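You operate a simulated robot arm through the tools that you are given. There is no shell and no other tool. Be economical: measure what you need, move in short steps, check, and stop when the job is done.

The job below is to be done with a simulated robot arm. You get a single attempt, and the scene is never put back.

## Task
Brush sauce along the middle of the cheese, move it to the board and wipe the grease off the tray.
Fine: sauce it on the tray first; the other food stays bare; brush and cloth go back.

It is judged by the outcome, as a careful person would: the job done as asked, and still so three seconds after it is handed in. It fails if anything else is knocked over, pushed out of place, dropped, spilled or broken.

## Robot
A 7-joint arm with a two-finger parallel gripper, fixed in place. Base frame: the origin is at the foot of the arm, x ahead of it, y to its left, z up; the work surface is at about z = 800. Units: mm, degrees, N and s.
With the tool pointing down near the work surface it reaches from about 300 to 700 mm from the base axis. Its first joint turns from -66.0 to 66.0 degrees. Payload 1.57 kg.
The TCP is the grasp point between the finger pads, 30 mm short of the fingertips. In the tool frame z runs along the fingers and y along their closing line. The gripper opens to 110 mm. The fingers are 24 mm wide and 12 mm thick; the gripper's body (48 by 112 mm) begins 78 mm behind the TCP.
Orientation is told as [roll, pitch, yaw] about the base's x, y, z axes, in that order, counted from this pose: with the fingers straight down and closing along the base's y, the tool's x points along the base's -x, its y along +y and its z along -z.

## Interface
- The arm moves only by the tool nudge_tool. Its argument "rows" is a list of rows, each an object of numbers (a shift or turn left out is 0, a gripper value left out holds the last): "jaw": the gripper command, from -1 (shut) to 1 (fully open), values between in proportion; "x", "y", "z": the shift along the tool's x, y, z in mm; "rx", "ry", "rz": the turn, a rotation vector about the tool's x, y, z in degrees. In form: [{"jaw": .., "x": .., "y": .., "z": .., "rx": .., "ry": .., "rz": ..}, ...]. A call has 1 to 20 rows; each row is the pose to reach, as a shift and turn from the pose commanded when the call began, along the tool's axes at that moment. A row lasts 0.2 s, in which the tool goes at most 50 mm and 8.6 degrees; a call with a longer step from one row to the next is refused whole, and so is a gripper value outside its range. Where a pose cannot be reached the arm comes as near as it can. A force on the tool above 40 N (or 10 N above the force at the start of the call, whichever is more), or a blocked arm, ends the call early, and 0.2 s more pass. Each finger travels about 108 mm/s and halts on what it meets, pressing with about 27 N; the grip force reading is that of the motor and also rises with nothing between the fingers. The clock runs only during rows and for 0.2 s after the last one: add rows that repeat a pose to give the fingers time. It gives the time, the measured TCP pose, the force on the tool (base axes), the opening and the grip force at its end, in the units of the frame above (readings bear some noise).
- Cameras (640 x 400 px; columns grow to the right, rows downward): "scene" is fixed at [156.1, -382.7, 1405.2]; the picture's right is [0.85, -0.52, 0.00], its down [-0.29, -0.48, -0.83] and it looks along [0.43, 0.71, -0.56] (base axes); focal length 292 px, centre (320, 200). "wrist" rides on the gripper at [-36, 0, -80] in the tool frame; the picture's right is [0.00, -1.00, 0.00], its down [0.97, 0.00, -0.24] and it looks along [0.24, 0.00, 0.97] (tool axes); focal length 218 px, centre (320, 200).
- get_image(camera): a new picture of that camera. The clock stands still meanwhile.
- measure_at(camera, pixels): for up to 12 pixels [column, row] of the newest picture of that camera ("zoom" is the newest enlarged one), the place [x, y, z] in the base frame of the surface seen there, good to about 2 mm. The clock stands still meanwhile.
- inspect(camera, box): a new picture of the part [left, top, right, bottom] of that camera's present view, enlarged. The clock stands still meanwhile.
- sign_off(): hands the job in; it is judged then, once.

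Work in short steps. Measure before you move; look again where a grasp or a placing could have gone wrong, and mend it. You have 80 turns and 34 pictures in all, those below and enlarged ones among them. Open the gripper and draw the arm clear of the work before you hand the job in, unless the task says otherwise; then end with one line.

The tools are called by a JSON object that holds its "name" and its "arguments". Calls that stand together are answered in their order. nudge_tool: Moves the arm, as the interface text tells. Its arguments: {"type":"object","properties":{"rows":{"type":"array","items":{"type":"object","properties":{"jaw":{"type":"number"},"x":{"type":"number"},"y":{"type":"number"},"z":{"type":"number"},"rx":{"type":"number"},"ry":{"type":"number"},"rz":{"type":"number"}}}}},"required":["rows"]} The other tools are called the same way: get_image (camera) takes a picture; measure_at (camera, pixels) gives the place of the surface under pixels of a picture; inspect (camera, box) takes an enlarged picture of a part of a camera's view; sign_off () hands the job in.

At the start:

```text
time: 0.0
tool_pos: [407.6, 110.0, 1226.3]
tool_rot: [0.0, 0.1, 0.2]
wrist_force: [0.4, 0.0, 0.7]
opening: 109.8
gripper_force: 0.0
```

scene: 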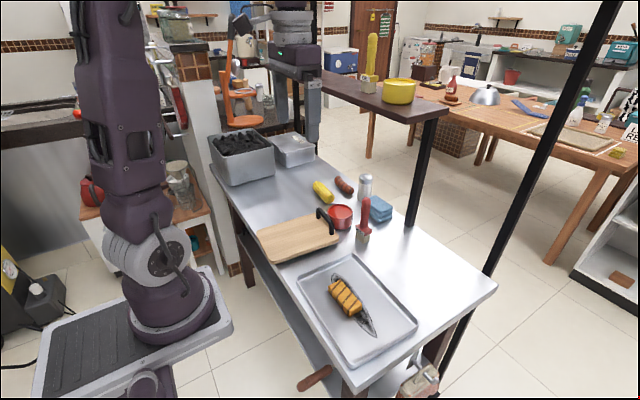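
wrist: 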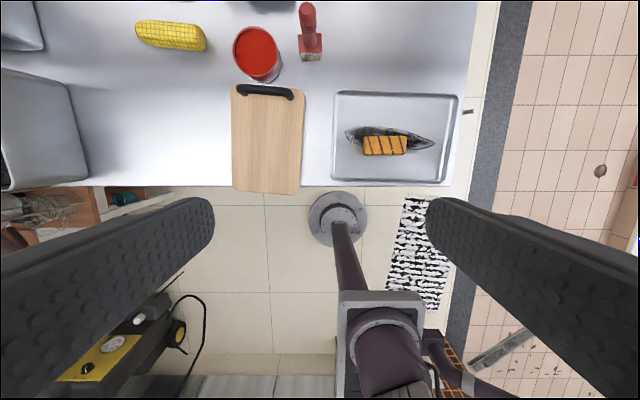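

The scene shows the tray with the cheese around (345,297), the board (298,237), the sauce pot (340,215), the brush (364,220) and the cloth (381,208). I'll enlarge this area to see the details.

{"name": "inspect", "arguments": {"camera": "scene", "box": [290, 160, 430, 250]}}

{"name": "inspect", "arguments": {"camera": "scene", "box": [280, 240, 430, 370]}}

{"name": "measure_at", "arguments": {"camera": "scene", "pixels": [[366, 203], [364, 228], [362, 240], [340, 210], [340, 222], [381, 203], [378, 215], [300, 235], [346, 290], [323, 215], [299, 285], [415, 320]]}}

```text
4.44 times, centred on (360, 205) of scene
```

zoom: 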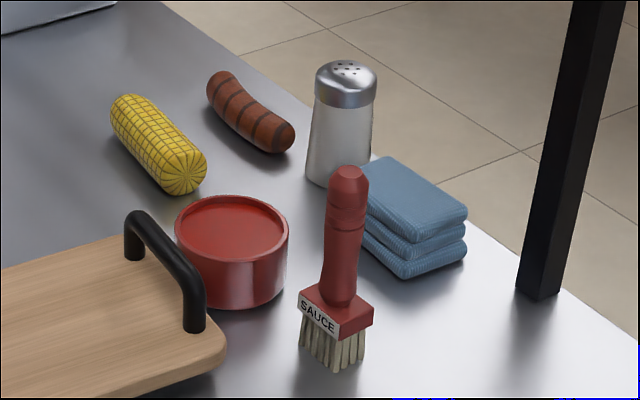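

```text
3.08 times, centred on (355, 305) of scene
```

zoom: 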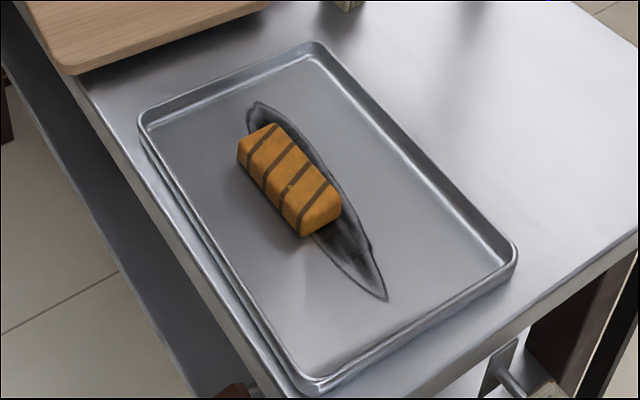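

```text
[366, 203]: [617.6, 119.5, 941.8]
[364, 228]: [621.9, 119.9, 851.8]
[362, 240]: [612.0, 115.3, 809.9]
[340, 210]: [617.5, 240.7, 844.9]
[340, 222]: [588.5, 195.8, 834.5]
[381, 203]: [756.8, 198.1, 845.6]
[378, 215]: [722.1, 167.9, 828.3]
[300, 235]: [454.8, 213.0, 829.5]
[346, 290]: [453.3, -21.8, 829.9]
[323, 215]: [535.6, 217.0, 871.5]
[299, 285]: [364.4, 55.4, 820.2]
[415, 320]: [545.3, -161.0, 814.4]
```

Next I'm measuring the cloth's edges, the brush block, the tray rim and the cheese corners from the pictures I have.

{"name": "measure_at", "arguments": {"camera": "scene", "pixels": [[376, 197], [391, 206.5], [380, 212.5], [374, 204], [380, 219], [392, 213], [366, 200], [364, 215], [358, 227], [371, 228], [357, 236], [368, 238]]}}

{"name": "measure_at", "arguments": {"camera": "wrist", "pixels": [[365, 138], [405, 137], [406, 153], [366, 154], [385, 145], [346, 133], [433, 145], [336, 93], [456, 97], [335, 178], [443, 184], [390, 110]]}}

{"name": "measure_at", "arguments": {"camera": "wrist", "pixels": [[234, 90], [303, 90], [235, 188], [299, 191], [268, 140], [265, 93], [256, 50], [235, 50], [278, 50], [256, 30], [256, 72], [400, 170]]}}

```text
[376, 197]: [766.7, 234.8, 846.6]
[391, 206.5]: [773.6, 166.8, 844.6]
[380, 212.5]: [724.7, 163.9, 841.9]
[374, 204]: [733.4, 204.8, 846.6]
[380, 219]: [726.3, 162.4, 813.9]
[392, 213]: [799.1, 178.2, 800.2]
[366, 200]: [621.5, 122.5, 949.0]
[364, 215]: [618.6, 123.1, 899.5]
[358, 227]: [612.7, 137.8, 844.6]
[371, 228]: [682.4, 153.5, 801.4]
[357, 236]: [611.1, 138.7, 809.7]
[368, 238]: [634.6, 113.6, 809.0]
```

```text
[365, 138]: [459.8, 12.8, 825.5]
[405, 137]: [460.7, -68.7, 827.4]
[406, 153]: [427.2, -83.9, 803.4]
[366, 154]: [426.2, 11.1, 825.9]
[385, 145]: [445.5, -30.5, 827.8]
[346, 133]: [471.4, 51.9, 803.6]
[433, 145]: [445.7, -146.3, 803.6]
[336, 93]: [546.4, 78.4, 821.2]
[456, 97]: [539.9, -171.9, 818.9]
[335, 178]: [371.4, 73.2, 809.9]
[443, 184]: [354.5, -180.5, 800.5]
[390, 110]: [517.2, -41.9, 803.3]
```

```text
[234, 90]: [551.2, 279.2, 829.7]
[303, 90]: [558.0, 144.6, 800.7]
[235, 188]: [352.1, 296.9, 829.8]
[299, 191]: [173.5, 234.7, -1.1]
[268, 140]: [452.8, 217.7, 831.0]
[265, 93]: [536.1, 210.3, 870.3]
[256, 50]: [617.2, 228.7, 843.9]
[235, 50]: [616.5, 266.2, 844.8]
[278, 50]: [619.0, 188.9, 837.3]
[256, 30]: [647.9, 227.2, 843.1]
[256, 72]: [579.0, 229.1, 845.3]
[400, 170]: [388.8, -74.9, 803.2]
```

The brush stands upright at about (621,122), the pot is at about (615,228) and the cheese at about (443,-29). The cloth is far out at about (755,200), so I'm raising the wrist camera over the area for a top view.

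{"name": "nudge_tool", "arguments": {"rows": [{"jaw": 0.2, "x": -40, "y": 5}, {"x": -80, "y": 10}, {"x": -120, "y": 15}, {"x": -150, "y": 20, "z": 20}, {"x": -180, "y": 30, "z": 50}, {"x": -180, "y": 30, "z": 50}]}}

{"name": "get_image", "arguments": {"camera": "wrist"}}

```text
time: 1.4
tool_pos: [587.0, 138.9, 1175.4]
tool_rot: [0.0, 0.0, 0.0]
wrist_force: [-0.6, -0.4, 0.3]
opening: 66.2
gripper_force: 0.1
```

```text
29 pictures are left
```

wrist: 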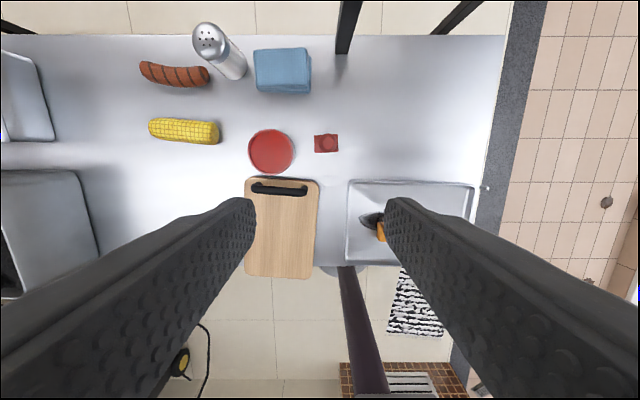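

The top view shows the cloth at (282,70), the shaker at (222,50), the brush at (327,143), the pot at (271,151) and the board at (281,228). I'll measure their outlines.

{"name": "measure_at", "arguments": {"camera": "wrist", "pixels": [[256, 52], [305, 51], [306, 90], [258, 90], [241, 75], [247, 66], [316, 137], [337, 136], [337, 151], [316, 152], [325, 142], [271, 151]]}}

{"name": "measure_at", "arguments": {"camera": "wrist", "pixels": [[249, 151], [294, 151], [271, 131], [271, 172], [290, 151], [253, 151], [318, 186], [314, 275], [247, 275], [247, 182], [255, 187], [307, 190]]}}

{"name": "inspect", "arguments": {"camera": "wrist", "box": [220, 100, 380, 200]}}

```text
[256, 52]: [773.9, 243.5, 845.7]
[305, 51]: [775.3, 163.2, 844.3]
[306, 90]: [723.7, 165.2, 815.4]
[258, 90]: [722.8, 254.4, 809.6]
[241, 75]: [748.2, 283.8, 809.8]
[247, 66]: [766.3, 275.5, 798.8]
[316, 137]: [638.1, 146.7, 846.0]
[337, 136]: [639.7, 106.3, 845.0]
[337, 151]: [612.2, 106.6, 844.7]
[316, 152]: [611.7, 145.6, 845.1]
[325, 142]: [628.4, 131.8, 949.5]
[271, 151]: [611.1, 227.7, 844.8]
```

```text
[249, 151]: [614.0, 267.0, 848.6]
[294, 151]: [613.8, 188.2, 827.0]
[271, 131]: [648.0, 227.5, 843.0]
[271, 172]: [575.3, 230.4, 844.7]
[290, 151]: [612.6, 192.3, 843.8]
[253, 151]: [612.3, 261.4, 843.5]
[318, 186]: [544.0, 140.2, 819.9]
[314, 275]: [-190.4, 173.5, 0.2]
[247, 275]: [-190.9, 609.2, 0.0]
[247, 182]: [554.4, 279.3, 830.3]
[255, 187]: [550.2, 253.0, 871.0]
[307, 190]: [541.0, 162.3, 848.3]
```

```text
4.00 times, centred on (300, 150) of wrist
```

zoom: 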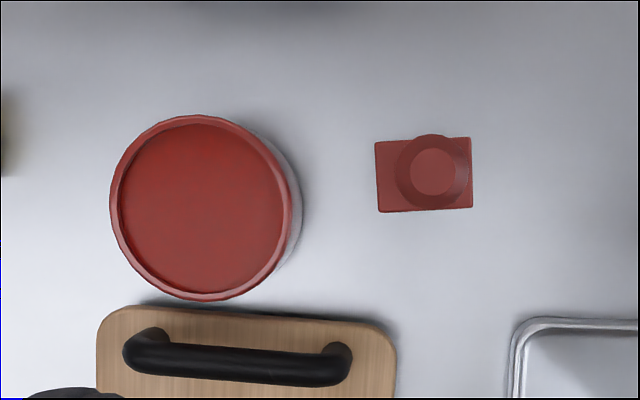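

The brush handle is upright at about (625,126), with its block 28 × 41 mm. I'll line up over it and descend to TCP z≈1000 first.

{"name": "nudge_tool", "arguments": {"rows": [{"x": -38, "y": -13, "z": 0}, {"x": -38, "y": -13, "z": 45}, {"x": -38, "y": -13, "z": 90}, {"x": -38, "y": -13, "z": 135}, {"x": -38, "y": -13, "z": 175}, {"x": -38, "y": -13, "z": 175}]}}

{"name": "get_image", "arguments": {"camera": "wrist"}}

{"name": "measure_at", "arguments": {"camera": "scene", "pixels": [[320, 230]]}}

```text
time: 2.8
tool_pos: [625.4, 126.9, 999.2]
tool_rot: [0.0, 0.0, 0.0]
wrist_force: [-1.1, 0.9, 0.0]
opening: 65.8
gripper_force: 0.0
out of reach, approached as far as the arm can: row 1
```

```text
27 pictures are left
```

wrist: 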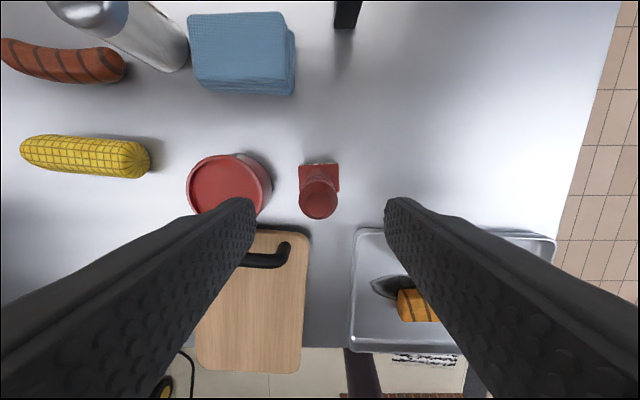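

```text
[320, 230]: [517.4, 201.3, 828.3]
```

The handle is centred between the fingers (column 318). I'm descending to z≈905 and closing on it.

{"name": "nudge_tool", "arguments": {"rows": [{"z": 35}, {"z": 70}, {"z": 94}, {"z": 94}, {"z": 94, "jaw": -1}, {"z": 94, "jaw": -1}, {"z": 94, "jaw": -1}]}}

{"name": "measure_at", "arguments": {"camera": "wrist", "pixels": [[192, 18], [284, 15], [288, 75], [192, 75], [180, 65], [186, 45], [170, 70], [240, 88], [303, 166], [337, 166], [318, 210], [293, 90]]}}

```text
time: 4.4
tool_pos: [625.1, 126.6, 905.9]
tool_rot: [0.0, -0.1, 0.2]
wrist_force: [-0.4, -0.8, 0.6]
opening: 25.1
gripper_force: 26.9
```

```text
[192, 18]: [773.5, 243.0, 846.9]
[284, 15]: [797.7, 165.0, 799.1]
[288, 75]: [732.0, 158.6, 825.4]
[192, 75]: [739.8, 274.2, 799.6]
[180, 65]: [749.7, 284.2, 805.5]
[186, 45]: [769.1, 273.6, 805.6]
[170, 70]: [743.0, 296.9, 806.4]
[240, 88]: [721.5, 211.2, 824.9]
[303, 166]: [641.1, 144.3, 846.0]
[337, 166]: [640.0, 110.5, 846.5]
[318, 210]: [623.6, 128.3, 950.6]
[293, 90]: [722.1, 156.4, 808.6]
```

The brush is gripped (opening 25, 27 N). I'm lifting it 90 mm and moving it over the pot centre at (612,228).

{"name": "nudge_tool", "arguments": {"rows": [{"z": -30}, {"z": -60}, {"z": -90}, {"z": -95, "x": 5, "y": 34}, {"z": -95, "x": 10, "y": 68}, {"z": -95, "x": 13, "y": 101}, {"z": -95, "x": 13, "y": 101}]}}

{"name": "inspect", "arguments": {"camera": "scene", "box": [290, 140, 430, 230]}}

```text
time: 6.0
tool_pos: [612.9, 228.4, 1000.0]
tool_rot: [0.0, -0.1, 0.1]
wrist_force: [0.0, -0.4, -1.9]
opening: 24.9
gripper_force: 27.4
```

```text
4.44 times, centred on (360, 185) of scene
```

zoom: 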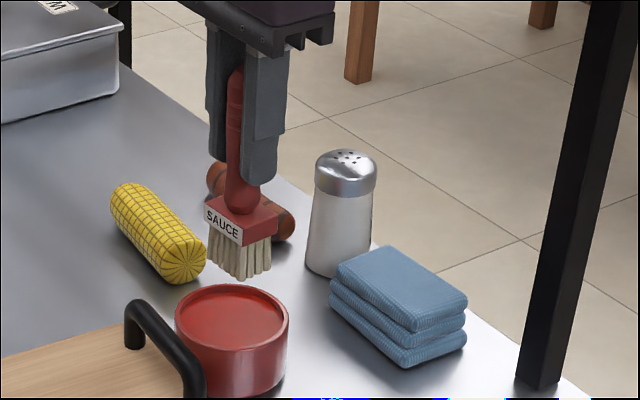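

The brush hangs straight above the pot, with its bristle tips at about z 894. I'll dip about 12 mm below the sauce surface (844), hold, lift and let it drain over the pot.

{"name": "nudge_tool", "arguments": {"rows": [{"z": 25}, {"z": 45}, {"z": 56}, {"z": 62}, {"z": 62}, {"z": 62}, {"z": 50}, {"z": 35}, {"z": 20}, {"z": 10}, {"z": 10}, {"z": 10}, {"z": 10}, {"z": 10}]}}

{"name": "inspect", "arguments": {"camera": "scene", "box": [290, 140, 430, 230]}}

```text
time: 9.0
tool_pos: [612.3, 229.3, 990.4]
tool_rot: [0.0, 0.0, 0.1]
wrist_force: [-0.2, 0.5, -2.2]
opening: 25.0
gripper_force: 26.5
```

```text
4.44 times, centred on (360, 185) of scene
```

zoom: 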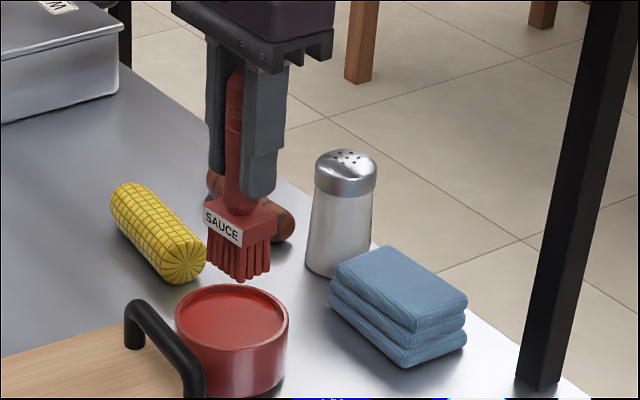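

The bristles are loaded and nothing is dripping. I'll carry the brush over bare table to above the cheese, keeping clear of the board and other food.

{"name": "nudge_tool", "arguments": {"rows": [{"z": -10, "y": -30}, {"z": -20, "y": -70}, {"z": -20, "y": -110}, {"z": -20, "y": -150}, {"z": -20, "y": -190}, {"z": -20, "y": -224, "x": 20}, {"z": -20, "y": -224, "x": 60}, {"z": -20, "y": -224, "x": 100}, {"z": -20, "y": -224, "x": 140}, {"z": -20, "y": -224, "x": 169}, {"z": -20, "y": -224, "x": 169}]}}

{"name": "inspect", "arguments": {"camera": "scene", "box": [300, 240, 400, 340]}}

```text
time: 11.4
tool_pos: [442.8, 4.7, 1009.6]
tool_rot: [0.1, 0.0, 0.0]
wrist_force: [-0.8, -0.5, -1.2]
opening: 25.0
gripper_force: 26.4
```

```text
4.00 times, centred on (350, 290) of scene
```

zoom: 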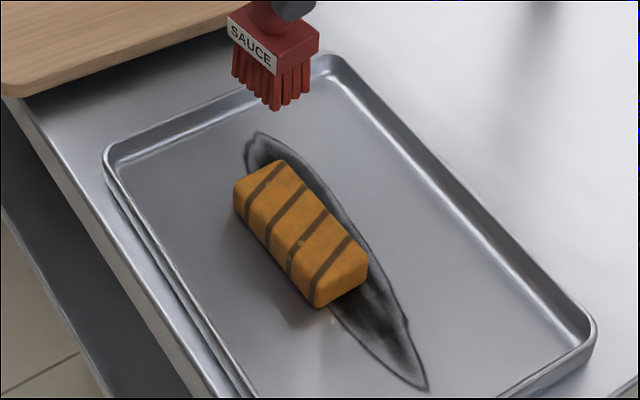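

Now I'm measuring the top-face edges of the cheese and the grease outline in this zoom, to centre the stroke.

{"name": "measure_at", "arguments": {"camera": "zoom", "pixels": [[280, 163], [240, 184], [363, 258], [318, 282], [300, 220], [258, 174], [341, 271], [279, 234], [325, 210], [250, 140], [425, 385], [400, 310]]}}

{"name": "measure_at", "arguments": {"camera": "zoom", "pixels": [[275, 107], [270, 135], [310, 165], [365, 235], [360, 350], [245, 165], [330, 310], [367, 275], [318, 305], [235, 210], [274, 240], [385, 280]]}}

```text
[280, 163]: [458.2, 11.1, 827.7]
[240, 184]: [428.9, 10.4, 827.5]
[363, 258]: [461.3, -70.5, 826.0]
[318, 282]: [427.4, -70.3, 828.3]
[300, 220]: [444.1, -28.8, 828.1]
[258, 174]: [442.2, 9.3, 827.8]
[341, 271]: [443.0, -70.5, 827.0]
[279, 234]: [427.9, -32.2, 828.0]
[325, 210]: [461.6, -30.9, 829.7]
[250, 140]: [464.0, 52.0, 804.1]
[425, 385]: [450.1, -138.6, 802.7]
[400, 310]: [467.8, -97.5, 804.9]
```

```text
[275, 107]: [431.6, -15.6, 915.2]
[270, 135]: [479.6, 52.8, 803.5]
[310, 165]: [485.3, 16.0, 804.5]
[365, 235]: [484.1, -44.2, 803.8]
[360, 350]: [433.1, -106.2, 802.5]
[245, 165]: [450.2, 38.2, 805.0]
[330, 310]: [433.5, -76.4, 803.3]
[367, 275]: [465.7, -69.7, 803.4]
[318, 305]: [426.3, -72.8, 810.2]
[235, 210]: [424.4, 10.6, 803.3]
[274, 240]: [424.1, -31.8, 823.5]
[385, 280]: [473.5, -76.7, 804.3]
```

The cheese is axis-aligned, centred at (444,-29), spanning y from -72 to 13 with its top at z 828. I'll lower the brush towards the near end of the stroke at y≈0, watching the force.

{"name": "nudge_tool", "arguments": {"rows": [{"z": 30, "y": -3, "x": -1}, {"z": 55, "y": -5, "x": -1}, {"z": 70, "y": -5, "x": -1}, {"z": 74, "y": -5, "x": -1}, {"z": 74, "y": -5, "x": -1}]}}

{"name": "inspect", "arguments": {"camera": "scene", "box": [300, 240, 400, 340]}}

```text
time: 12.6
tool_pos: [443.7, -1.7, 936.3]
tool_rot: [-0.1, 0.0, 0.2]
wrist_force: [-0.5, 0.5, -0.6]
opening: 24.9
gripper_force: 27.0
```

```text
4.00 times, centred on (350, 290) of scene
```

zoom: 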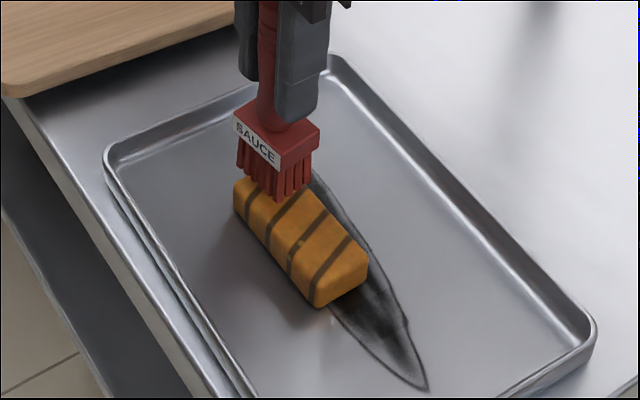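

The tips are just above the cheese. I'll lower about 4 mm to light contact and draw one slow stroke along the middle to y≈-57.

{"name": "nudge_tool", "arguments": {"rows": [{"z": 2}, {"z": 4}, {"z": 4, "y": -8}, {"z": 4, "y": -16}, {"z": 4, "y": -24}, {"z": 4, "y": -32}, {"z": 4, "y": -40}, {"z": 4, "y": -48}, {"z": 4, "y": -55}, {"z": 4, "y": -55}]}}

{"name": "inspect", "arguments": {"camera": "scene", "box": [300, 240, 400, 340]}}

```text
time: 14.8
tool_pos: [444.2, -55.8, 933.1]
tool_rot: [0.0, -0.1, 0.1]
wrist_force: [0.1, 0.5, -1.7]
opening: 24.4
gripper_force: 27.1
```

```text
4.00 times, centred on (350, 290) of scene
```

zoom: 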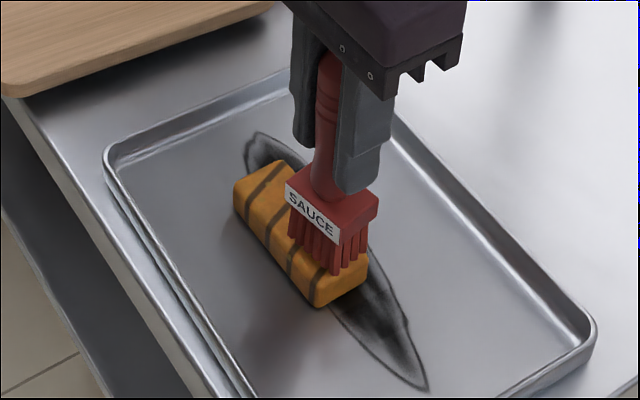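

There is no mark yet and no contact force, so the tips are still a hair above. I'm lowering in small steps until the force shows contact.

{"name": "nudge_tool", "arguments": {"rows": [{"z": 1}, {"z": 2}, {"z": 3}, {"z": 3}]}}

{"name": "nudge_tool", "arguments": {"rows": [{"z": 1}, {"z": 2}, {"z": 2}]}}

{"name": "inspect", "arguments": {"camera": "scene", "box": [300, 240, 400, 340]}}

```text
time: 15.8
tool_pos: [444.5, -57.1, 929.5]
tool_rot: [0.0, 0.0, 0.1]
wrist_force: [0.1, 0.4, -1.2]
opening: 25.3
gripper_force: 27.0
```

```text
time: 16.6
tool_pos: [443.9, -56.1, 928.8]
tool_rot: [0.0, 0.0, 0.1]
wrist_force: [0.4, -0.2, -1.2]
opening: 25.1
gripper_force: 26.8
```

```text
4.00 times, centred on (350, 290) of scene
```

zoom: 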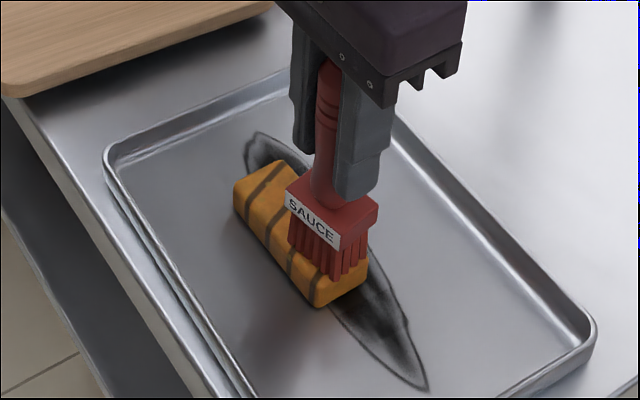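

Still no contact force, though the bristles look to be at the surface. I'll lower 1 mm and stroke back along the middle, then look.

{"name": "nudge_tool", "arguments": {"rows": [{"z": 1}, {"z": 1, "y": 8}, {"z": 1, "y": 16}, {"z": 1, "y": 24}, {"z": 1, "y": 32}, {"z": 1, "y": 40}, {"z": 1, "y": 48}, {"z": 1, "y": 55}]}}

{"name": "inspect", "arguments": {"camera": "scene", "box": [300, 240, 400, 340]}}

```text
time: 18.4
tool_pos: [444.5, -1.8, 927.7]
tool_rot: [0.0, 0.0, 0.0]
wrist_force: [0.3, -7.2, 17.1]
opening: 25.2
gripper_force: 27.4
```

```text
4.00 times, centred on (350, 290) of scene
```

zoom: 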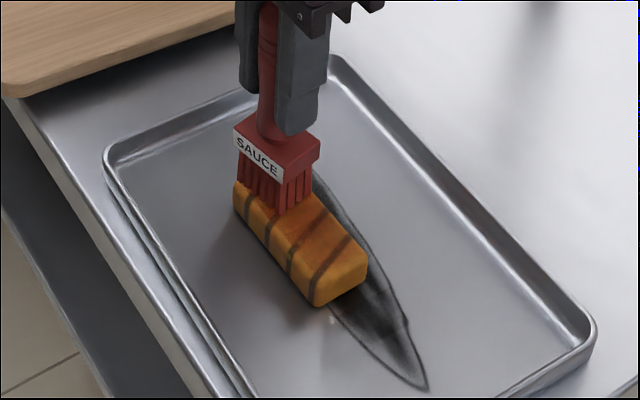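

There is now light contact (17 N) and a faint sauce trace, and the cheese has not moved. I'll make another full slow stroke at the same height.

{"name": "nudge_tool", "arguments": {"rows": [{"y": -7}, {"y": -14}, {"y": -21}, {"y": -28}, {"y": -35}, {"y": -42}, {"y": -49}, {"y": -56}, {"y": -56}]}}

{"name": "inspect", "arguments": {"camera": "scene", "box": [300, 240, 400, 340]}}

```text
time: 20.4
tool_pos: [445.2, -58.1, 926.3]
tool_rot: [0.0, 0.0, 0.1]
wrist_force: [0.8, 0.0, -1.4]
opening: 25.2
gripper_force: 26.8
```

```text
4.00 times, centred on (350, 290) of scene
```

zoom: 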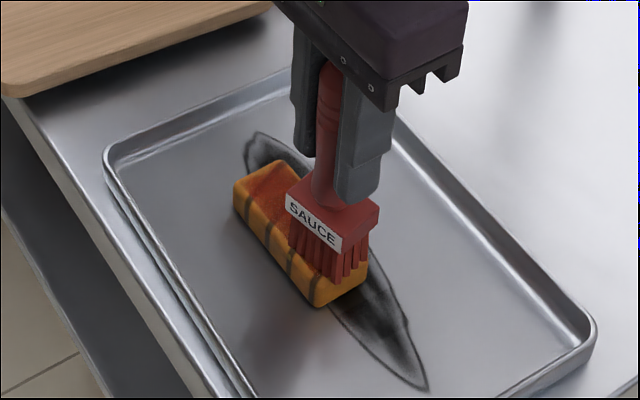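

The sauce strip now shows along the near part. I'll make a short pass over the far end about 1.5 mm lower, then lift and look.

{"name": "nudge_tool", "arguments": {"rows": [{"z": 1.5}, {"z": 1.5, "y": 6}, {"z": 1.5, "y": 13}, {"z": 1.5, "y": 20}, {"z": 1, "y": 27}, {"z": -10, "y": 30}, {"z": -40, "y": 30}, {"z": -80, "y": 30}, {"z": -80, "y": 70}, {"z": -80, "y": 100}, {"z": -80, "y": 100}]}}

{"name": "inspect", "arguments": {"camera": "scene", "box": [300, 240, 400, 340]}}

```text
time: 22.8
tool_pos: [443.4, 42.2, 1007.0]
tool_rot: [0.0, 0.0, 0.2]
wrist_force: [-0.7, -0.2, -1.1]
opening: 25.0
gripper_force: 26.4
```

```text
4.00 times, centred on (350, 290) of scene
```

zoom: 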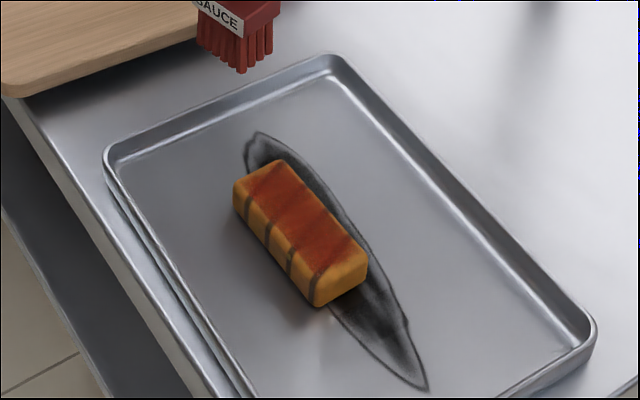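

A clean sauce strip runs along the middle of the cheese. I'm taking the brush back over its original spot (625,126).

{"name": "nudge_tool", "arguments": {"rows": [{"x": -40}, {"x": -80, "y": 10}, {"x": -120, "y": 30}, {"x": -155, "y": 60}, {"x": -182, "y": 84}, {"x": -182, "y": 84}, {"x": -182, "y": 84, "z": 40}, {"x": -182, "y": 84, "z": 70}, {"x": -182, "y": 84, "z": 88}, {"x": -182, "y": 84, "z": 94}, {"x": -182, "y": 84, "z": 94}]}}

```text
time: 25.2
tool_pos: [626.7, 126.8, 913.0]
tool_rot: [0.0, 0.0, 0.1]
wrist_force: [0.2, 0.0, -0.9]
opening: 24.8
gripper_force: 27.1
```

The brush is at (626.7,126.8), about 7 mm up. I'll lower it until it touches the table.

{"name": "nudge_tool", "arguments": {"rows": [{"x": 1, "z": 3}, {"x": 1, "z": 5}, {"x": 1, "z": 6}, {"x": 1, "z": 7}, {"x": 1, "z": 7}]}}

{"name": "inspect", "arguments": {"camera": "scene", "box": [320, 190, 400, 250]}}

```text
time: 26.4
tool_pos: [626.2, 126.8, 907.0]
tool_rot: [0.1, -0.1, 0.1]
wrist_force: [0.1, -1.0, -1.2]
opening: 25.0
gripper_force: 27.3
```

```text
6.67 times, centred on (360, 220) of scene
```

zoom: 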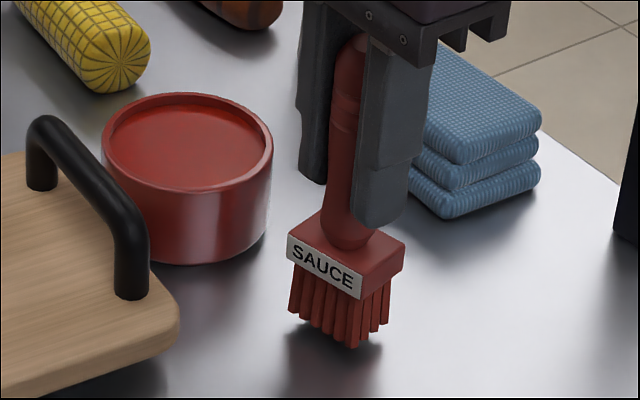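

A shadow gap shows under the bristles, so I'm lowering further in small steps until the force registers.

{"name": "nudge_tool", "arguments": {"rows": [{"z": 1}, {"z": 2}, {"z": 3}, {"z": 3}]}}

```text
time: 27.4
tool_pos: [625.5, 126.8, 903.1]
tool_rot: [0.0, 0.0, 0.1]
wrist_force: [0.5, -0.3, -1.8]
opening: 24.7
gripper_force: 26.7
```

{"name": "nudge_tool", "arguments": {"rows": [{"z": 1}, {"z": 2}, {"z": 3}, {"z": 3}]}}

{"name": "inspect", "arguments": {"camera": "scene", "box": [320, 190, 400, 250]}}

```text
time: 28.4
tool_pos: [625.1, 126.2, 900.3]
tool_rot: [-0.1, 0.0, 0.1]
wrist_force: [0.5, 0.0, -0.2]
opening: 25.3
gripper_force: 27.3
```

```text
6.67 times, centred on (360, 220) of scene
```

zoom: 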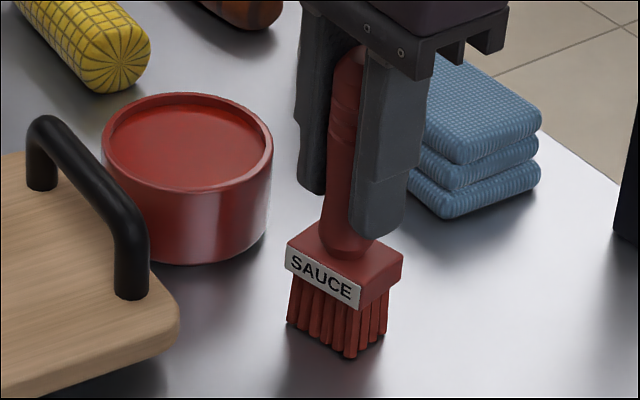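

Nearly down, with the bristle bottom at zoom row 357. I'll continue another 2 mm, watching the force.

{"name": "nudge_tool", "arguments": {"rows": [{"z": 1}, {"z": 2}, {"z": 2}]}}

```text
time: 29.2
tool_pos: [624.9, 126.7, 898.2]
tool_rot: [0.0, 0.0, 0.1]
wrist_force: [-1.7, 0.0, 5.2]
opening: 24.7
gripper_force: 27.3
```

The force has risen to about 5 N, so the brush is on the table. I'll open gently to about 60 mm and rise straight up.

{"name": "nudge_tool", "arguments": {"rows": [{"jaw": -0.3}, {"jaw": 0.0}, {"jaw": 0.1}, {"jaw": 0.1}, {"jaw": 0.1, "z": -30}, {"z": -65}, {"z": -105}, {"z": -145}, {"z": -145}]}}

{"name": "inspect", "arguments": {"camera": "scene", "box": [320, 180, 420, 250]}}

```text
time: 31.2
tool_pos: [624.8, 126.5, 1043.5]
tool_rot: [-0.1, 0.0, 0.1]
wrist_force: [0.4, 0.7, 0.2]
opening: 60.4
gripper_force: 0.1
```

```text
5.71 times, centred on (370, 215) of scene
```

zoom: 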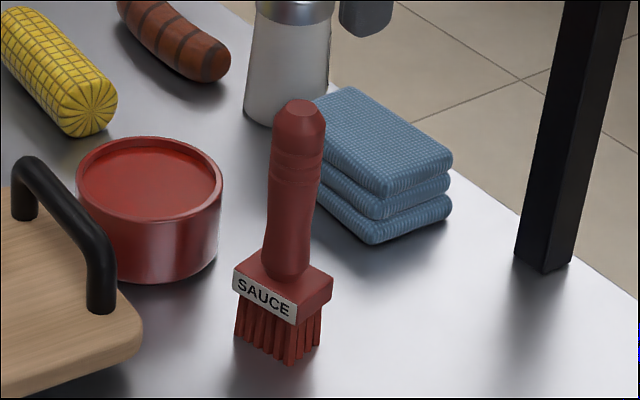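

The brush stands in its place again. Next I'm moving over the cheese at (444,-29) and turning 90° so the fingers close across its 38 mm width.

{"name": "nudge_tool", "arguments": {"rows": [{"x": 30, "y": -25, "rz": 8}, {"x": 60, "y": -50, "rz": 16}, {"x": 90, "y": -75, "rz": 24}, {"x": 120, "y": -100, "rz": 32}, {"x": 150, "y": -130, "rz": 40}, {"x": 181, "y": -155.5, "rz": 48}, {"x": 181, "y": -155.5, "rz": 56, "jaw": 0.3}, {"x": 181, "y": -155.5, "z": 20, "rz": 64}, {"x": 181, "y": -155.5, "z": 40, "rz": 72}, {"x": 181, "y": -155.5, "z": 60, "rz": 80}, {"x": 181, "y": -155.5, "z": 80, "rz": 88}, {"x": 181, "y": -155.5, "z": 100, "rz": 90}, {"x": 181, "y": -155.5, "z": 100, "rz": 90}]}}

{"name": "get_image", "arguments": {"camera": "wrist"}}

```text
time: 34.0
tool_pos: [443.2, -27.6, 941.9]
tool_rot: [0.0, 0.0, -90.0]
wrist_force: [-0.6, 0.2, 0.4]
opening: 71.3
gripper_force: 0.1
```

```text
14 pictures are left
```

wrist: 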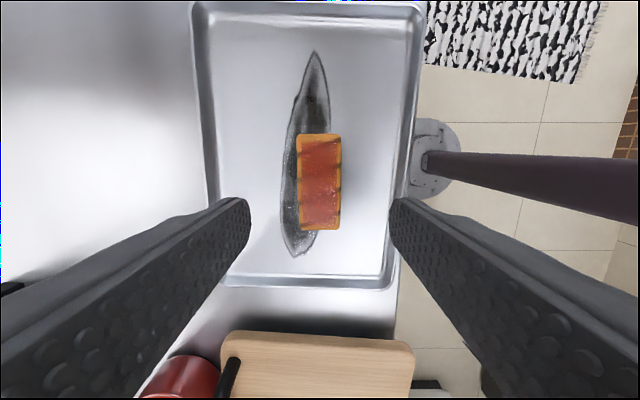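

The cheese is centred between the fingers (column 319) with the strip intact. I'm descending so the fingertips are about 5 mm above the tray, then closing.

{"name": "nudge_tool", "arguments": {"rows": [{"z": 35}, {"z": 65}, {"z": 88}, {"z": 98}, {"z": 104}, {"z": 104}, {"z": 104, "jaw": -0.1}, {"z": 104, "jaw": -1}, {"z": 104, "jaw": -1}, {"z": 104, "jaw": -1}]}}

```text
time: 36.2
tool_pos: [444.6, -28.6, 839.9]
tool_rot: [0.0, 0.0, -89.9]
wrist_force: [0.5, 0.1, 0.0]
opening: 39.1
gripper_force: 26.9
```

The cheese is held (opening 39). I'll lift it and carry it over the board centre at about (442,212).

{"name": "nudge_tool", "arguments": {"rows": [{"z": -20}, {"z": -50}, {"z": -85}, {"z": -100, "x": 30}, {"z": -100, "x": 70}, {"z": -100, "x": 110}, {"z": -100, "x": 150}, {"z": -100, "x": 190}, {"z": -100, "x": 220}, {"z": -100, "x": 240, "y": -2}, {"z": -100, "x": 240, "y": -2}, {"z": -60, "x": 240, "y": -2}, {"z": -40, "x": 240, "y": -2}, {"z": -40, "x": 240, "y": -2}]}}

{"name": "inspect", "arguments": {"camera": "scene", "box": [240, 180, 400, 280]}}

```text
time: 39.2
tool_pos: [440.3, 210.8, 878.6]
tool_rot: [-0.1, 0.0, -89.9]
wrist_force: [-0.7, -0.1, 0.0]
opening: 0.0
gripper_force: 21.0
```

```text
4.00 times, centred on (320, 230) of scene
```

zoom: 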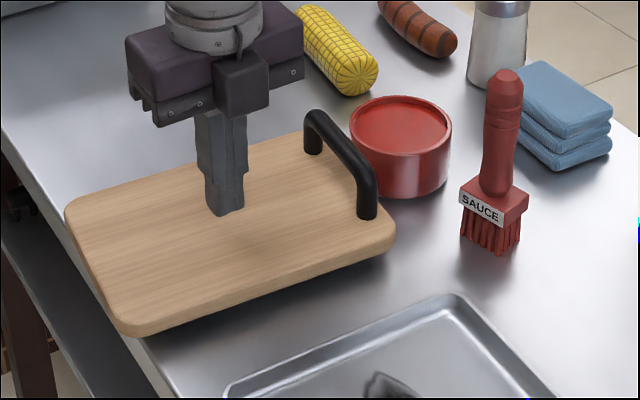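

The gripper is empty, so the cheese slipped out somewhere. I need the full scene to find it.

{"name": "get_image", "arguments": {"camera": "scene"}}

```text
12 pictures are left
```

scene: 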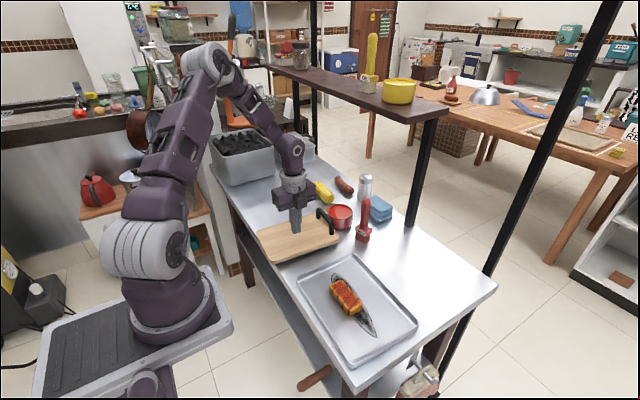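

Luckily the cheese is still upright on the tray with its strip intact; it just slipped at the lift. I'll measure its pose, then retry with a deeper grip.

{"name": "measure_at", "arguments": {"camera": "scene", "pixels": [[345, 294], [339, 281], [331, 286], [359, 307], [349, 311], [346, 296]]}}

{"name": "nudge_tool", "arguments": {"rows": [{"z": -30}, {"z": -61, "jaw": 0.3}, {"z": -61, "x": -40}, {"z": -61, "x": -80}, {"z": -61, "x": -120}, {"z": -61, "x": -160}, {"z": -61, "x": -200}, {"z": -61, "x": -239, "y": 3}, {"z": -61, "x": -239, "y": 3}]}}

{"name": "get_image", "arguments": {"camera": "wrist"}}

```text
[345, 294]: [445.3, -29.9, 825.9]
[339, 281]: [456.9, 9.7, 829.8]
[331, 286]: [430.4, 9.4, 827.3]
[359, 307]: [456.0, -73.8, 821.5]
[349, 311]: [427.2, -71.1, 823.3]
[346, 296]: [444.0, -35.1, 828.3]
```

```text
time: 41.2
tool_pos: [444.9, -29.6, 939.3]
tool_rot: [0.0, 0.1, -89.9]
wrist_force: [-0.2, -0.3, 0.3]
opening: 71.5
gripper_force: 0.0
```

```text
11 pictures are left
```

wrist: 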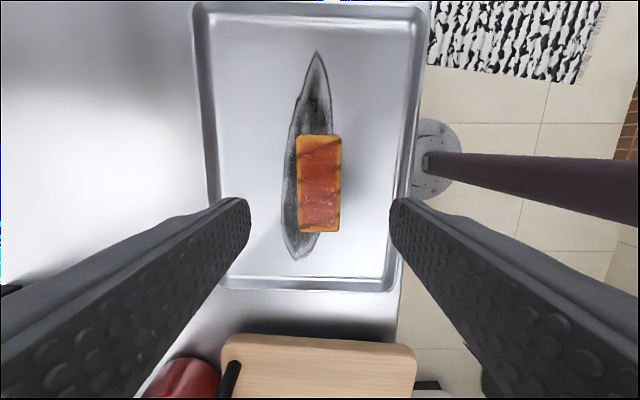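

The cheese is where it was, with the strip untouched. I'll descend deeper, to fingertips at the tray floor (TCP ≈834), and grip.

{"name": "nudge_tool", "arguments": {"rows": [{"z": 40}, {"z": 75}, {"z": 95}, {"z": 100}, {"z": 103}, {"z": 105}, {"z": 105}]}}

```text
time: 42.8
tool_pos: [445.3, -27.0, 834.4]
tool_rot: [0.0, 0.0, -89.9]
wrist_force: [0.4, 0.7, 0.4]
opening: 71.2
gripper_force: 0.0
```

{"name": "nudge_tool", "arguments": {"rows": [{"jaw": 0, "z": 1}, {"jaw": -1, "z": 1}, {"jaw": -1, "z": 1}, {"jaw": -1, "z": 1}, {"jaw": -1, "z": 1}, {"jaw": -1, "z": 1}, {"z": 0}, {"z": -3}, {"z": -6}, {"z": -10}, {"z": -14}, {"z": -18}, {"z": -22}, {"z": -22}]}}

```text
time: 45.8
tool_pos: [446.8, -28.1, 857.9]
tool_rot: [0.0, 0.1, -89.8]
wrist_force: [0.5, 0.2, -0.5]
opening: 39.2
gripper_force: 27.3
```

It still reads 39 mm with the fingertips now above the old cheese top, so the cheese is held this time. I'll keep lifting slowly, then check the opening.

{"name": "nudge_tool", "arguments": {"rows": [{"z": -6}, {"z": -14}, {"z": -22}, {"z": -30}, {"z": -38}, {"z": -46}, {"z": -50}, {"z": -50}]}}

{"name": "inspect", "arguments": {"camera": "scene", "box": [270, 230, 430, 330]}}

```text
time: 47.6
tool_pos: [444.6, -27.4, 908.2]
tool_rot: [0.0, 0.0, -90.0]
wrist_force: [0.4, 1.2, -1.0]
opening: 39.2
gripper_force: 27.5
```

```text
4.00 times, centred on (350, 280) of scene
```

zoom: 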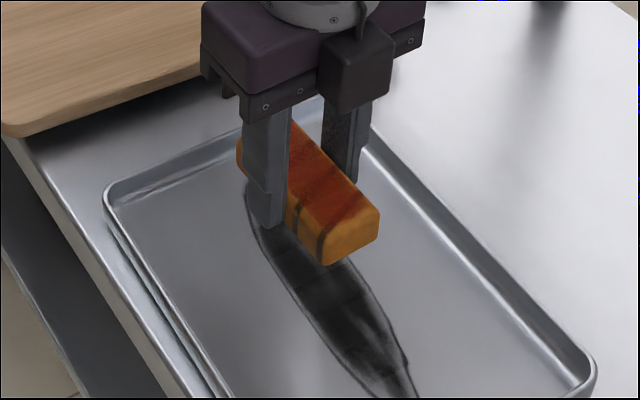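

The cheese is firmly held and level. I'm moving gently over to the board at (442,212).

{"name": "nudge_tool", "arguments": {"rows": [{"x": 12}, {"x": 28}, {"x": 44}, {"x": 60}, {"x": 76}, {"x": 92}, {"x": 108}, {"x": 124}, {"x": 140}, {"x": 156}, {"x": 172}, {"x": 188}, {"x": 204}, {"x": 218}, {"x": 230}, {"x": 238}, {"x": 240}, {"x": 240}]}}

```text
time: 51.4
tool_pos: [445.8, 212.5, 907.3]
tool_rot: [0.1, 0.0, -89.9]
wrist_force: [0.0, -0.1, -0.7]
opening: 39.0
gripper_force: 26.7
```

Still held (39 mm). I'll lower to the board (top at z 830, so TCP ≈861) slowly, watching for contact.

{"name": "nudge_tool", "arguments": {"rows": [{"z": 12}, {"z": 24}, {"z": 34}, {"z": 40}, {"z": 43}, {"z": 45}, {"z": 45}]}}

```text
time: 53.0
tool_pos: [444.3, 213.9, 862.1]
tool_rot: [0.1, 0.0, -89.8]
wrist_force: [0.3, -1.0, -1.5]
opening: 39.2
gripper_force: 27.0
```

{"name": "nudge_tool", "arguments": {"rows": [{"z": 1}, {"z": 1.5}, {"z": 1.5}]}}

```text
time: 53.8
tool_pos: [445.1, 211.9, 860.0]
tool_rot: [-0.1, 0.1, -90.0]
wrist_force: [0.7, 0.0, -1.3]
opening: 39.3
gripper_force: 26.9
```

There is no contact yet, so I'm lowering 1.5 mm more, gently.

{"name": "nudge_tool", "arguments": {"rows": [{"z": 0.8}, {"z": 1.5}, {"z": 1.5}]}}

{"name": "inspect", "arguments": {"camera": "scene", "box": [250, 190, 350, 270]}}

```text
time: 54.6
tool_pos: [444.2, 212.6, 859.8]
tool_rot: [0.1, 0.1, -89.9]
wrist_force: [-3.4, -0.1, 27.7]
opening: 39.3
gripper_force: 27.1
```

```text
5.00 times, centred on (300, 230) of scene
```

zoom: 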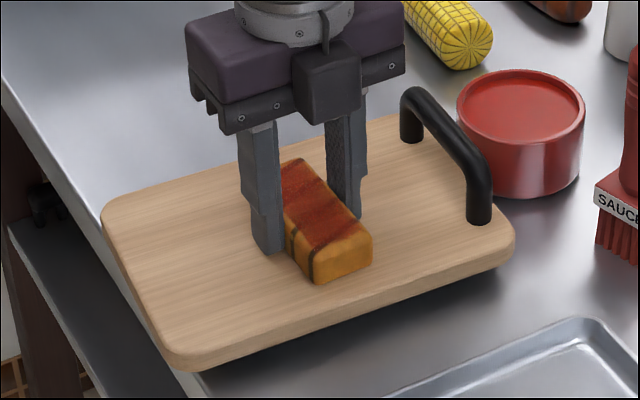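

The cheese is down on the board (28 N contact). I'll ease off a little, open, and rise straight up.

{"name": "nudge_tool", "arguments": {"rows": [{"z": -1}, {"z": -1, "jaw": -0.2}, {"z": -1, "jaw": 0}, {"z": -1, "jaw": 0.15}, {"z": -1, "jaw": 0.15}, {"z": -20}, {"z": -60}, {"z": -100}, {"z": -145}, {"z": -190}, {"z": -230}, {"z": -230}]}}

```text
time: 57.2
tool_pos: [446.6, 212.0, 1088.9]
tool_rot: [-0.1, 0.0, -90.0]
wrist_force: [-0.1, -0.1, 0.3]
opening: 63.3
gripper_force: 0.0
```

Released. I'll turn the tool back to yaw 0 and move outward at height toward the cloth.

{"name": "nudge_tool", "arguments": {"rows": [{"rz": -8, "y": 20}, {"rz": -16, "y": 40}, {"rz": -24, "y": 60}, {"rz": -32, "y": 80}, {"rz": -40, "y": 100}, {"rz": -48, "y": 120}, {"rz": -56, "y": 140, "x": -9}, {"rz": -64, "y": 150, "x": -9}, {"rz": -72, "y": 154, "x": -9}, {"rz": -80, "y": 154, "x": -9, "z": 20}, {"rz": -88, "y": 154, "x": -9, "z": 40}, {"rz": -90, "y": 154, "x": -9, "z": 40}, {"rz": -90, "y": 154, "x": -9, "z": 40}]}}

```text
time: 60.0
tool_pos: [600.4, 203.0, 1049.7]
tool_rot: [0.1, 0.0, 0.1]
wrist_force: [-0.3, -1.1, 0.0]
opening: 63.4
gripper_force: 0.1
```

Now I'm tilting 25° so the fingers point outward, and moving to hover near the cloth at (725,203,950).

{"name": "nudge_tool", "arguments": {"rows": [{"ry": -6, "x": -20}, {"ry": -12, "x": -45, "z": 10}, {"ry": -18, "x": -70, "z": 25}, {"ry": -25, "x": -95, "z": 40, "jaw": 0.9}, {"ry": -25, "x": -115, "z": 65}, {"ry": -25, "x": -125, "z": 85}, {"ry": -25, "x": -125, "z": 100}, {"ry": -25, "x": -125, "z": 100}]}}

{"name": "get_image", "arguments": {"camera": "wrist"}}

```text
time: 61.8
tool_pos: [723.8, 203.8, 949.0]
tool_rot: [-0.1, -25.0, 0.1]
wrist_force: [0.8, -0.9, -0.8]
opening: 104.5
gripper_force: 0.0
```

```text
8 pictures are left
```

wrist: 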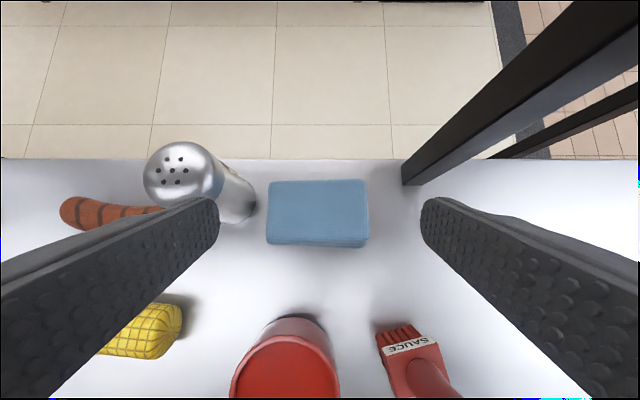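

The cloth is centred around column 318. The shaker sits at the left, near the left finger's path, and a post stands at the right, so I'm measuring both clearances.

{"name": "measure_at", "arguments": {"camera": "wrist", "pixels": [[269, 183], [365, 182], [366, 236], [270, 241], [250, 212], [256, 208], [216, 185], [180, 165], [410, 180], [318, 205], [230, 215], [145, 180]]}}

```text
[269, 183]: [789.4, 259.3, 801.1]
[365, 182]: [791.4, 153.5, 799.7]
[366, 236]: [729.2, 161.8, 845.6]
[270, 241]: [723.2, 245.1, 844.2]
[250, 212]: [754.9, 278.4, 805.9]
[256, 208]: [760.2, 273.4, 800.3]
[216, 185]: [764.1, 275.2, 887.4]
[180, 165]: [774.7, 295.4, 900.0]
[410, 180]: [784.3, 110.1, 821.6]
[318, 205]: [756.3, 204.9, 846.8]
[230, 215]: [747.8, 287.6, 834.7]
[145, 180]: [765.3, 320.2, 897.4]
```

The shaker's near side is at y≈275, and the cloth spans y 162–246 and x 722–788. Narrowing to 98 mm leaves about 10 mm to the shaker and 7 mm to the cloth, so I'll descend in steps to (740,204,837).

{"name": "nudge_tool", "arguments": {"rows": [{"jaw": 0.78}, {"x": 8, "z": 27}, {"x": 16, "z": 54}, {"x": 23, "z": 77}, {"x": 29, "z": 95}, {"x": 29, "z": 95}]}}

{"name": "inspect", "arguments": {"camera": "scene", "box": [330, 150, 430, 220]}}

```text
time: 62.9
tool_pos: [739.8, 207.5, 876.3]
tool_rot: [0.7, -26.1, -0.1]
wrist_force: [0.5, -0.9, 8.4]
opening: 97.6
gripper_force: 0.1
stopped in row 5: the force on the tool passed its limit (the readings are from after the stop); the commanded pose is now the measured one
```

```text
5.71 times, centred on (380, 185) of scene
```

zoom: 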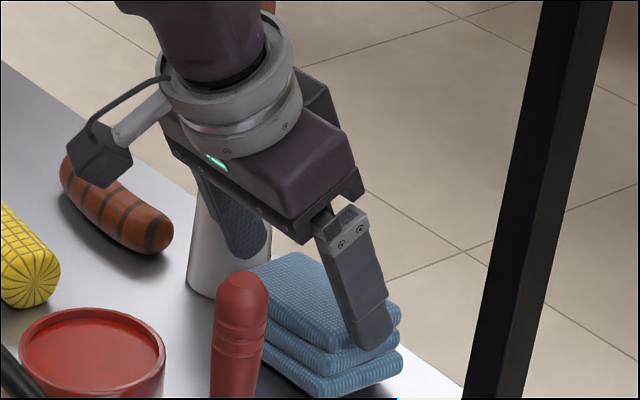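

The descent stopped at z 876 with an upward push, so I need to see which finger is touching what.

{"name": "get_image", "arguments": {"camera": "wrist"}}

```text
6 pictures are left
```

wrist: 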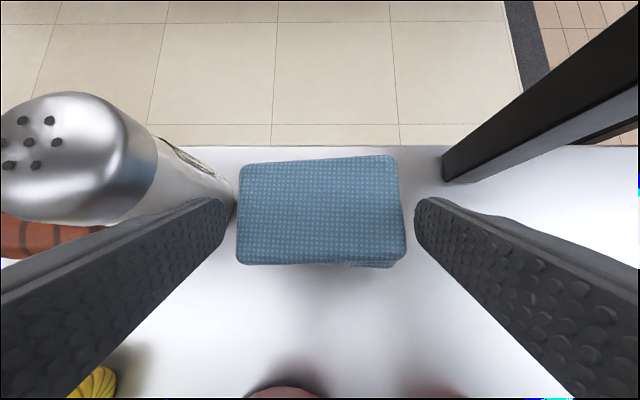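

In this view both fingers appear just outside the cloth (columns 228/415 against 238/405). I'm measuring the cloth, shaker and brush to find the contact.

{"name": "measure_at", "arguments": {"camera": "wrist", "pixels": [[243, 170], [242, 255], [398, 165], [401, 250], [395, 266], [232, 190], [225, 180], [155, 190], [160, 150], [218, 215], [424, 212], [450, 175]]}}

{"name": "measure_at", "arguments": {"camera": "zoom", "pixels": [[100, 165], [240, 285], [250, 245], [195, 285], [370, 345], [340, 250], [205, 210], [385, 360], [395, 320], [260, 270], [300, 260], [365, 330]]}}

```text
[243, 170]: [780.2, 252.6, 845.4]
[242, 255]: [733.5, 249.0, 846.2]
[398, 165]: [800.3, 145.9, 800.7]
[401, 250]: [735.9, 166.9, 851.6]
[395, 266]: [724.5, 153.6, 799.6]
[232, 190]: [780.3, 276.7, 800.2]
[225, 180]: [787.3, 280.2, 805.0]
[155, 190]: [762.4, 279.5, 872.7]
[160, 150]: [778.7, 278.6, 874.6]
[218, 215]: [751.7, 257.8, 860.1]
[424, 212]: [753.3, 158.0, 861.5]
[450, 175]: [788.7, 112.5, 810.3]
```

```text
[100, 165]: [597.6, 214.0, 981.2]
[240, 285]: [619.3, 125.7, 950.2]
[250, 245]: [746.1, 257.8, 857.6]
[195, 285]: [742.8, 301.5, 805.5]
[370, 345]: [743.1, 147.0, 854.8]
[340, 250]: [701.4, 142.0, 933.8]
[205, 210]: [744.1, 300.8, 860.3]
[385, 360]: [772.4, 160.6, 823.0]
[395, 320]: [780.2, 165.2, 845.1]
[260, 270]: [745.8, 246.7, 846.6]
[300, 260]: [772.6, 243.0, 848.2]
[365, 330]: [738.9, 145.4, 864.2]
```

Projecting the edges, the cloth really spans about y 162.6–250.5 (centre 206.6). The left finger therefore grazed its edge. I'll back up 15 mm, straighten, recentre at y≈207 with 101 mm opening and check the force.

{"name": "nudge_tool", "arguments": {"rows": [{"x": -3.3, "z": -6.7}, {"x": -6.6, "z": -13.5, "jaw": 0.84, "rx": 0.7, "ry": 1.1, "y": -0.5}, {"x": -6.6, "z": -13.5, "rx": 0.7, "ry": 1.1, "y": -0.5}, {"x": -6.6, "z": -13.5, "rx": 0.7, "ry": 1.1, "y": -0.5}]}}

{"name": "inspect", "arguments": {"camera": "wrist", "box": [200, 130, 440, 280]}}

```text
time: 63.9
tool_pos: [739.4, 205.7, 889.6]
tool_rot: [-0.2, -24.8, 0.0]
wrist_force: [-0.2, -0.6, -0.8]
opening: 101.1
gripper_force: 0.1
```

```text
2.67 times, centred on (320, 205) of wrist
```

zoom: 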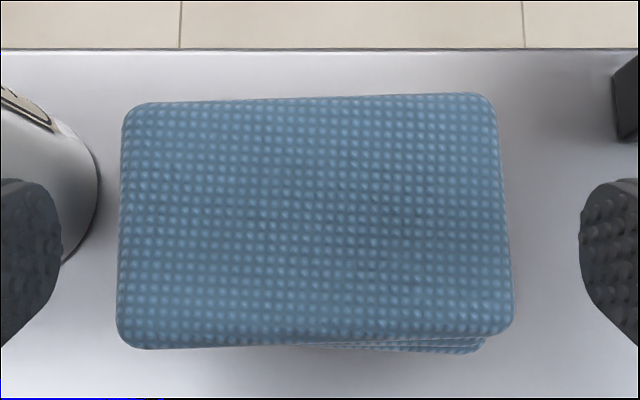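

The cloth is between the fingers with gaps on both sides. I'm shifting y by +1, backing x to 733 for shaker clearance, setting 98 mm and descending slowly.

{"name": "nudge_tool", "arguments": {"rows": [{"x": 5.4, "z": -2.5, "y": 1, "jaw": 0.79}, {"x": 9, "z": 4.5, "y": 1}, {"x": 13, "z": 13, "y": 1}, {"x": 17, "z": 21.5, "y": 1}, {"x": 21, "z": 30, "y": 1}, {"x": 25, "z": 39, "y": 1}, {"x": 27.8, "z": 45.5, "y": 1}, {"x": 27.8, "z": 45.5, "y": 1}]}}

```text
time: 64.8
tool_pos: [736.4, 209.3, 876.0]
tool_rot: [0.4, -25.8, -0.2]
wrist_force: [0.3, 0.2, 8.0]
opening: 98.9
gripper_force: 0.4
stopped in row 4: the force on the tool passed its limit (the readings are from after the stop); the commanded pose is now the measured one
```

The stop is at the same height: the fingertips again met the cloth edge at z≈846. The fitted shaker is centred at (769,300) with r 26. Pulling back to x=726 clears it, so I can use nearly full opening; I'll back up and widen.

{"name": "nudge_tool", "arguments": {"rows": [{"x": -3, "z": -7}, {"x": 0.8, "z": -21.4, "y": -2.3, "rx": 0.4, "ry": 0.8}, {"x": 0.8, "z": -21.4, "y": -2.3, "rx": 0.4, "ry": 0.8, "jaw": 0.98}, {"x": 0.8, "z": -21.4, "y": -2.3, "rx": 0.4, "ry": 0.8}, {"x": 0.8, "z": -21.4, "y": -2.3, "rx": 0.4, "ry": 0.8}]}}

```text
time: 66.0
tool_pos: [726.3, 207.0, 896.3]
tool_rot: [-0.1, -24.8, -0.1]
wrist_force: [0.2, 0.6, 0.0]
opening: 109.0
gripper_force: 0.1
```

I'm descending straight down slowly at x=726 with 109 mm opening.

{"name": "nudge_tool", "arguments": {"rows": [{"x": 3.4, "z": 7.25}, {"x": 6.8, "z": 14.5}, {"x": 10.1, "z": 21.75}, {"x": 13.5, "z": 29}, {"x": 16.9, "z": 36.25}, {"x": 20.3, "z": 43.5}, {"x": 23.2, "z": 49.8}, {"x": 24.7, "z": 53}, {"x": 24.7, "z": 53}]}}

```text
time: 68.0
tool_pos: [724.9, 207.6, 835.0]
tool_rot: [-0.2, -24.7, -0.1]
wrist_force: [0.3, -0.1, 0.5]
opening: 109.1
gripper_force: 0.0
```

Down at z 835 without contact. Closing on the cloth.

{"name": "nudge_tool", "arguments": {"rows": [{"jaw": 0.5}, {"jaw": 0}, {"jaw": -1}, {"jaw": -1}, {"jaw": -1}, {"jaw": -1}]}}

```text
time: 69.4
tool_pos: [725.1, 207.4, 835.0]
tool_rot: [0.0, -24.8, -0.1]
wrist_force: [0.8, -0.1, -0.3]
opening: 99.2
gripper_force: 26.7
```

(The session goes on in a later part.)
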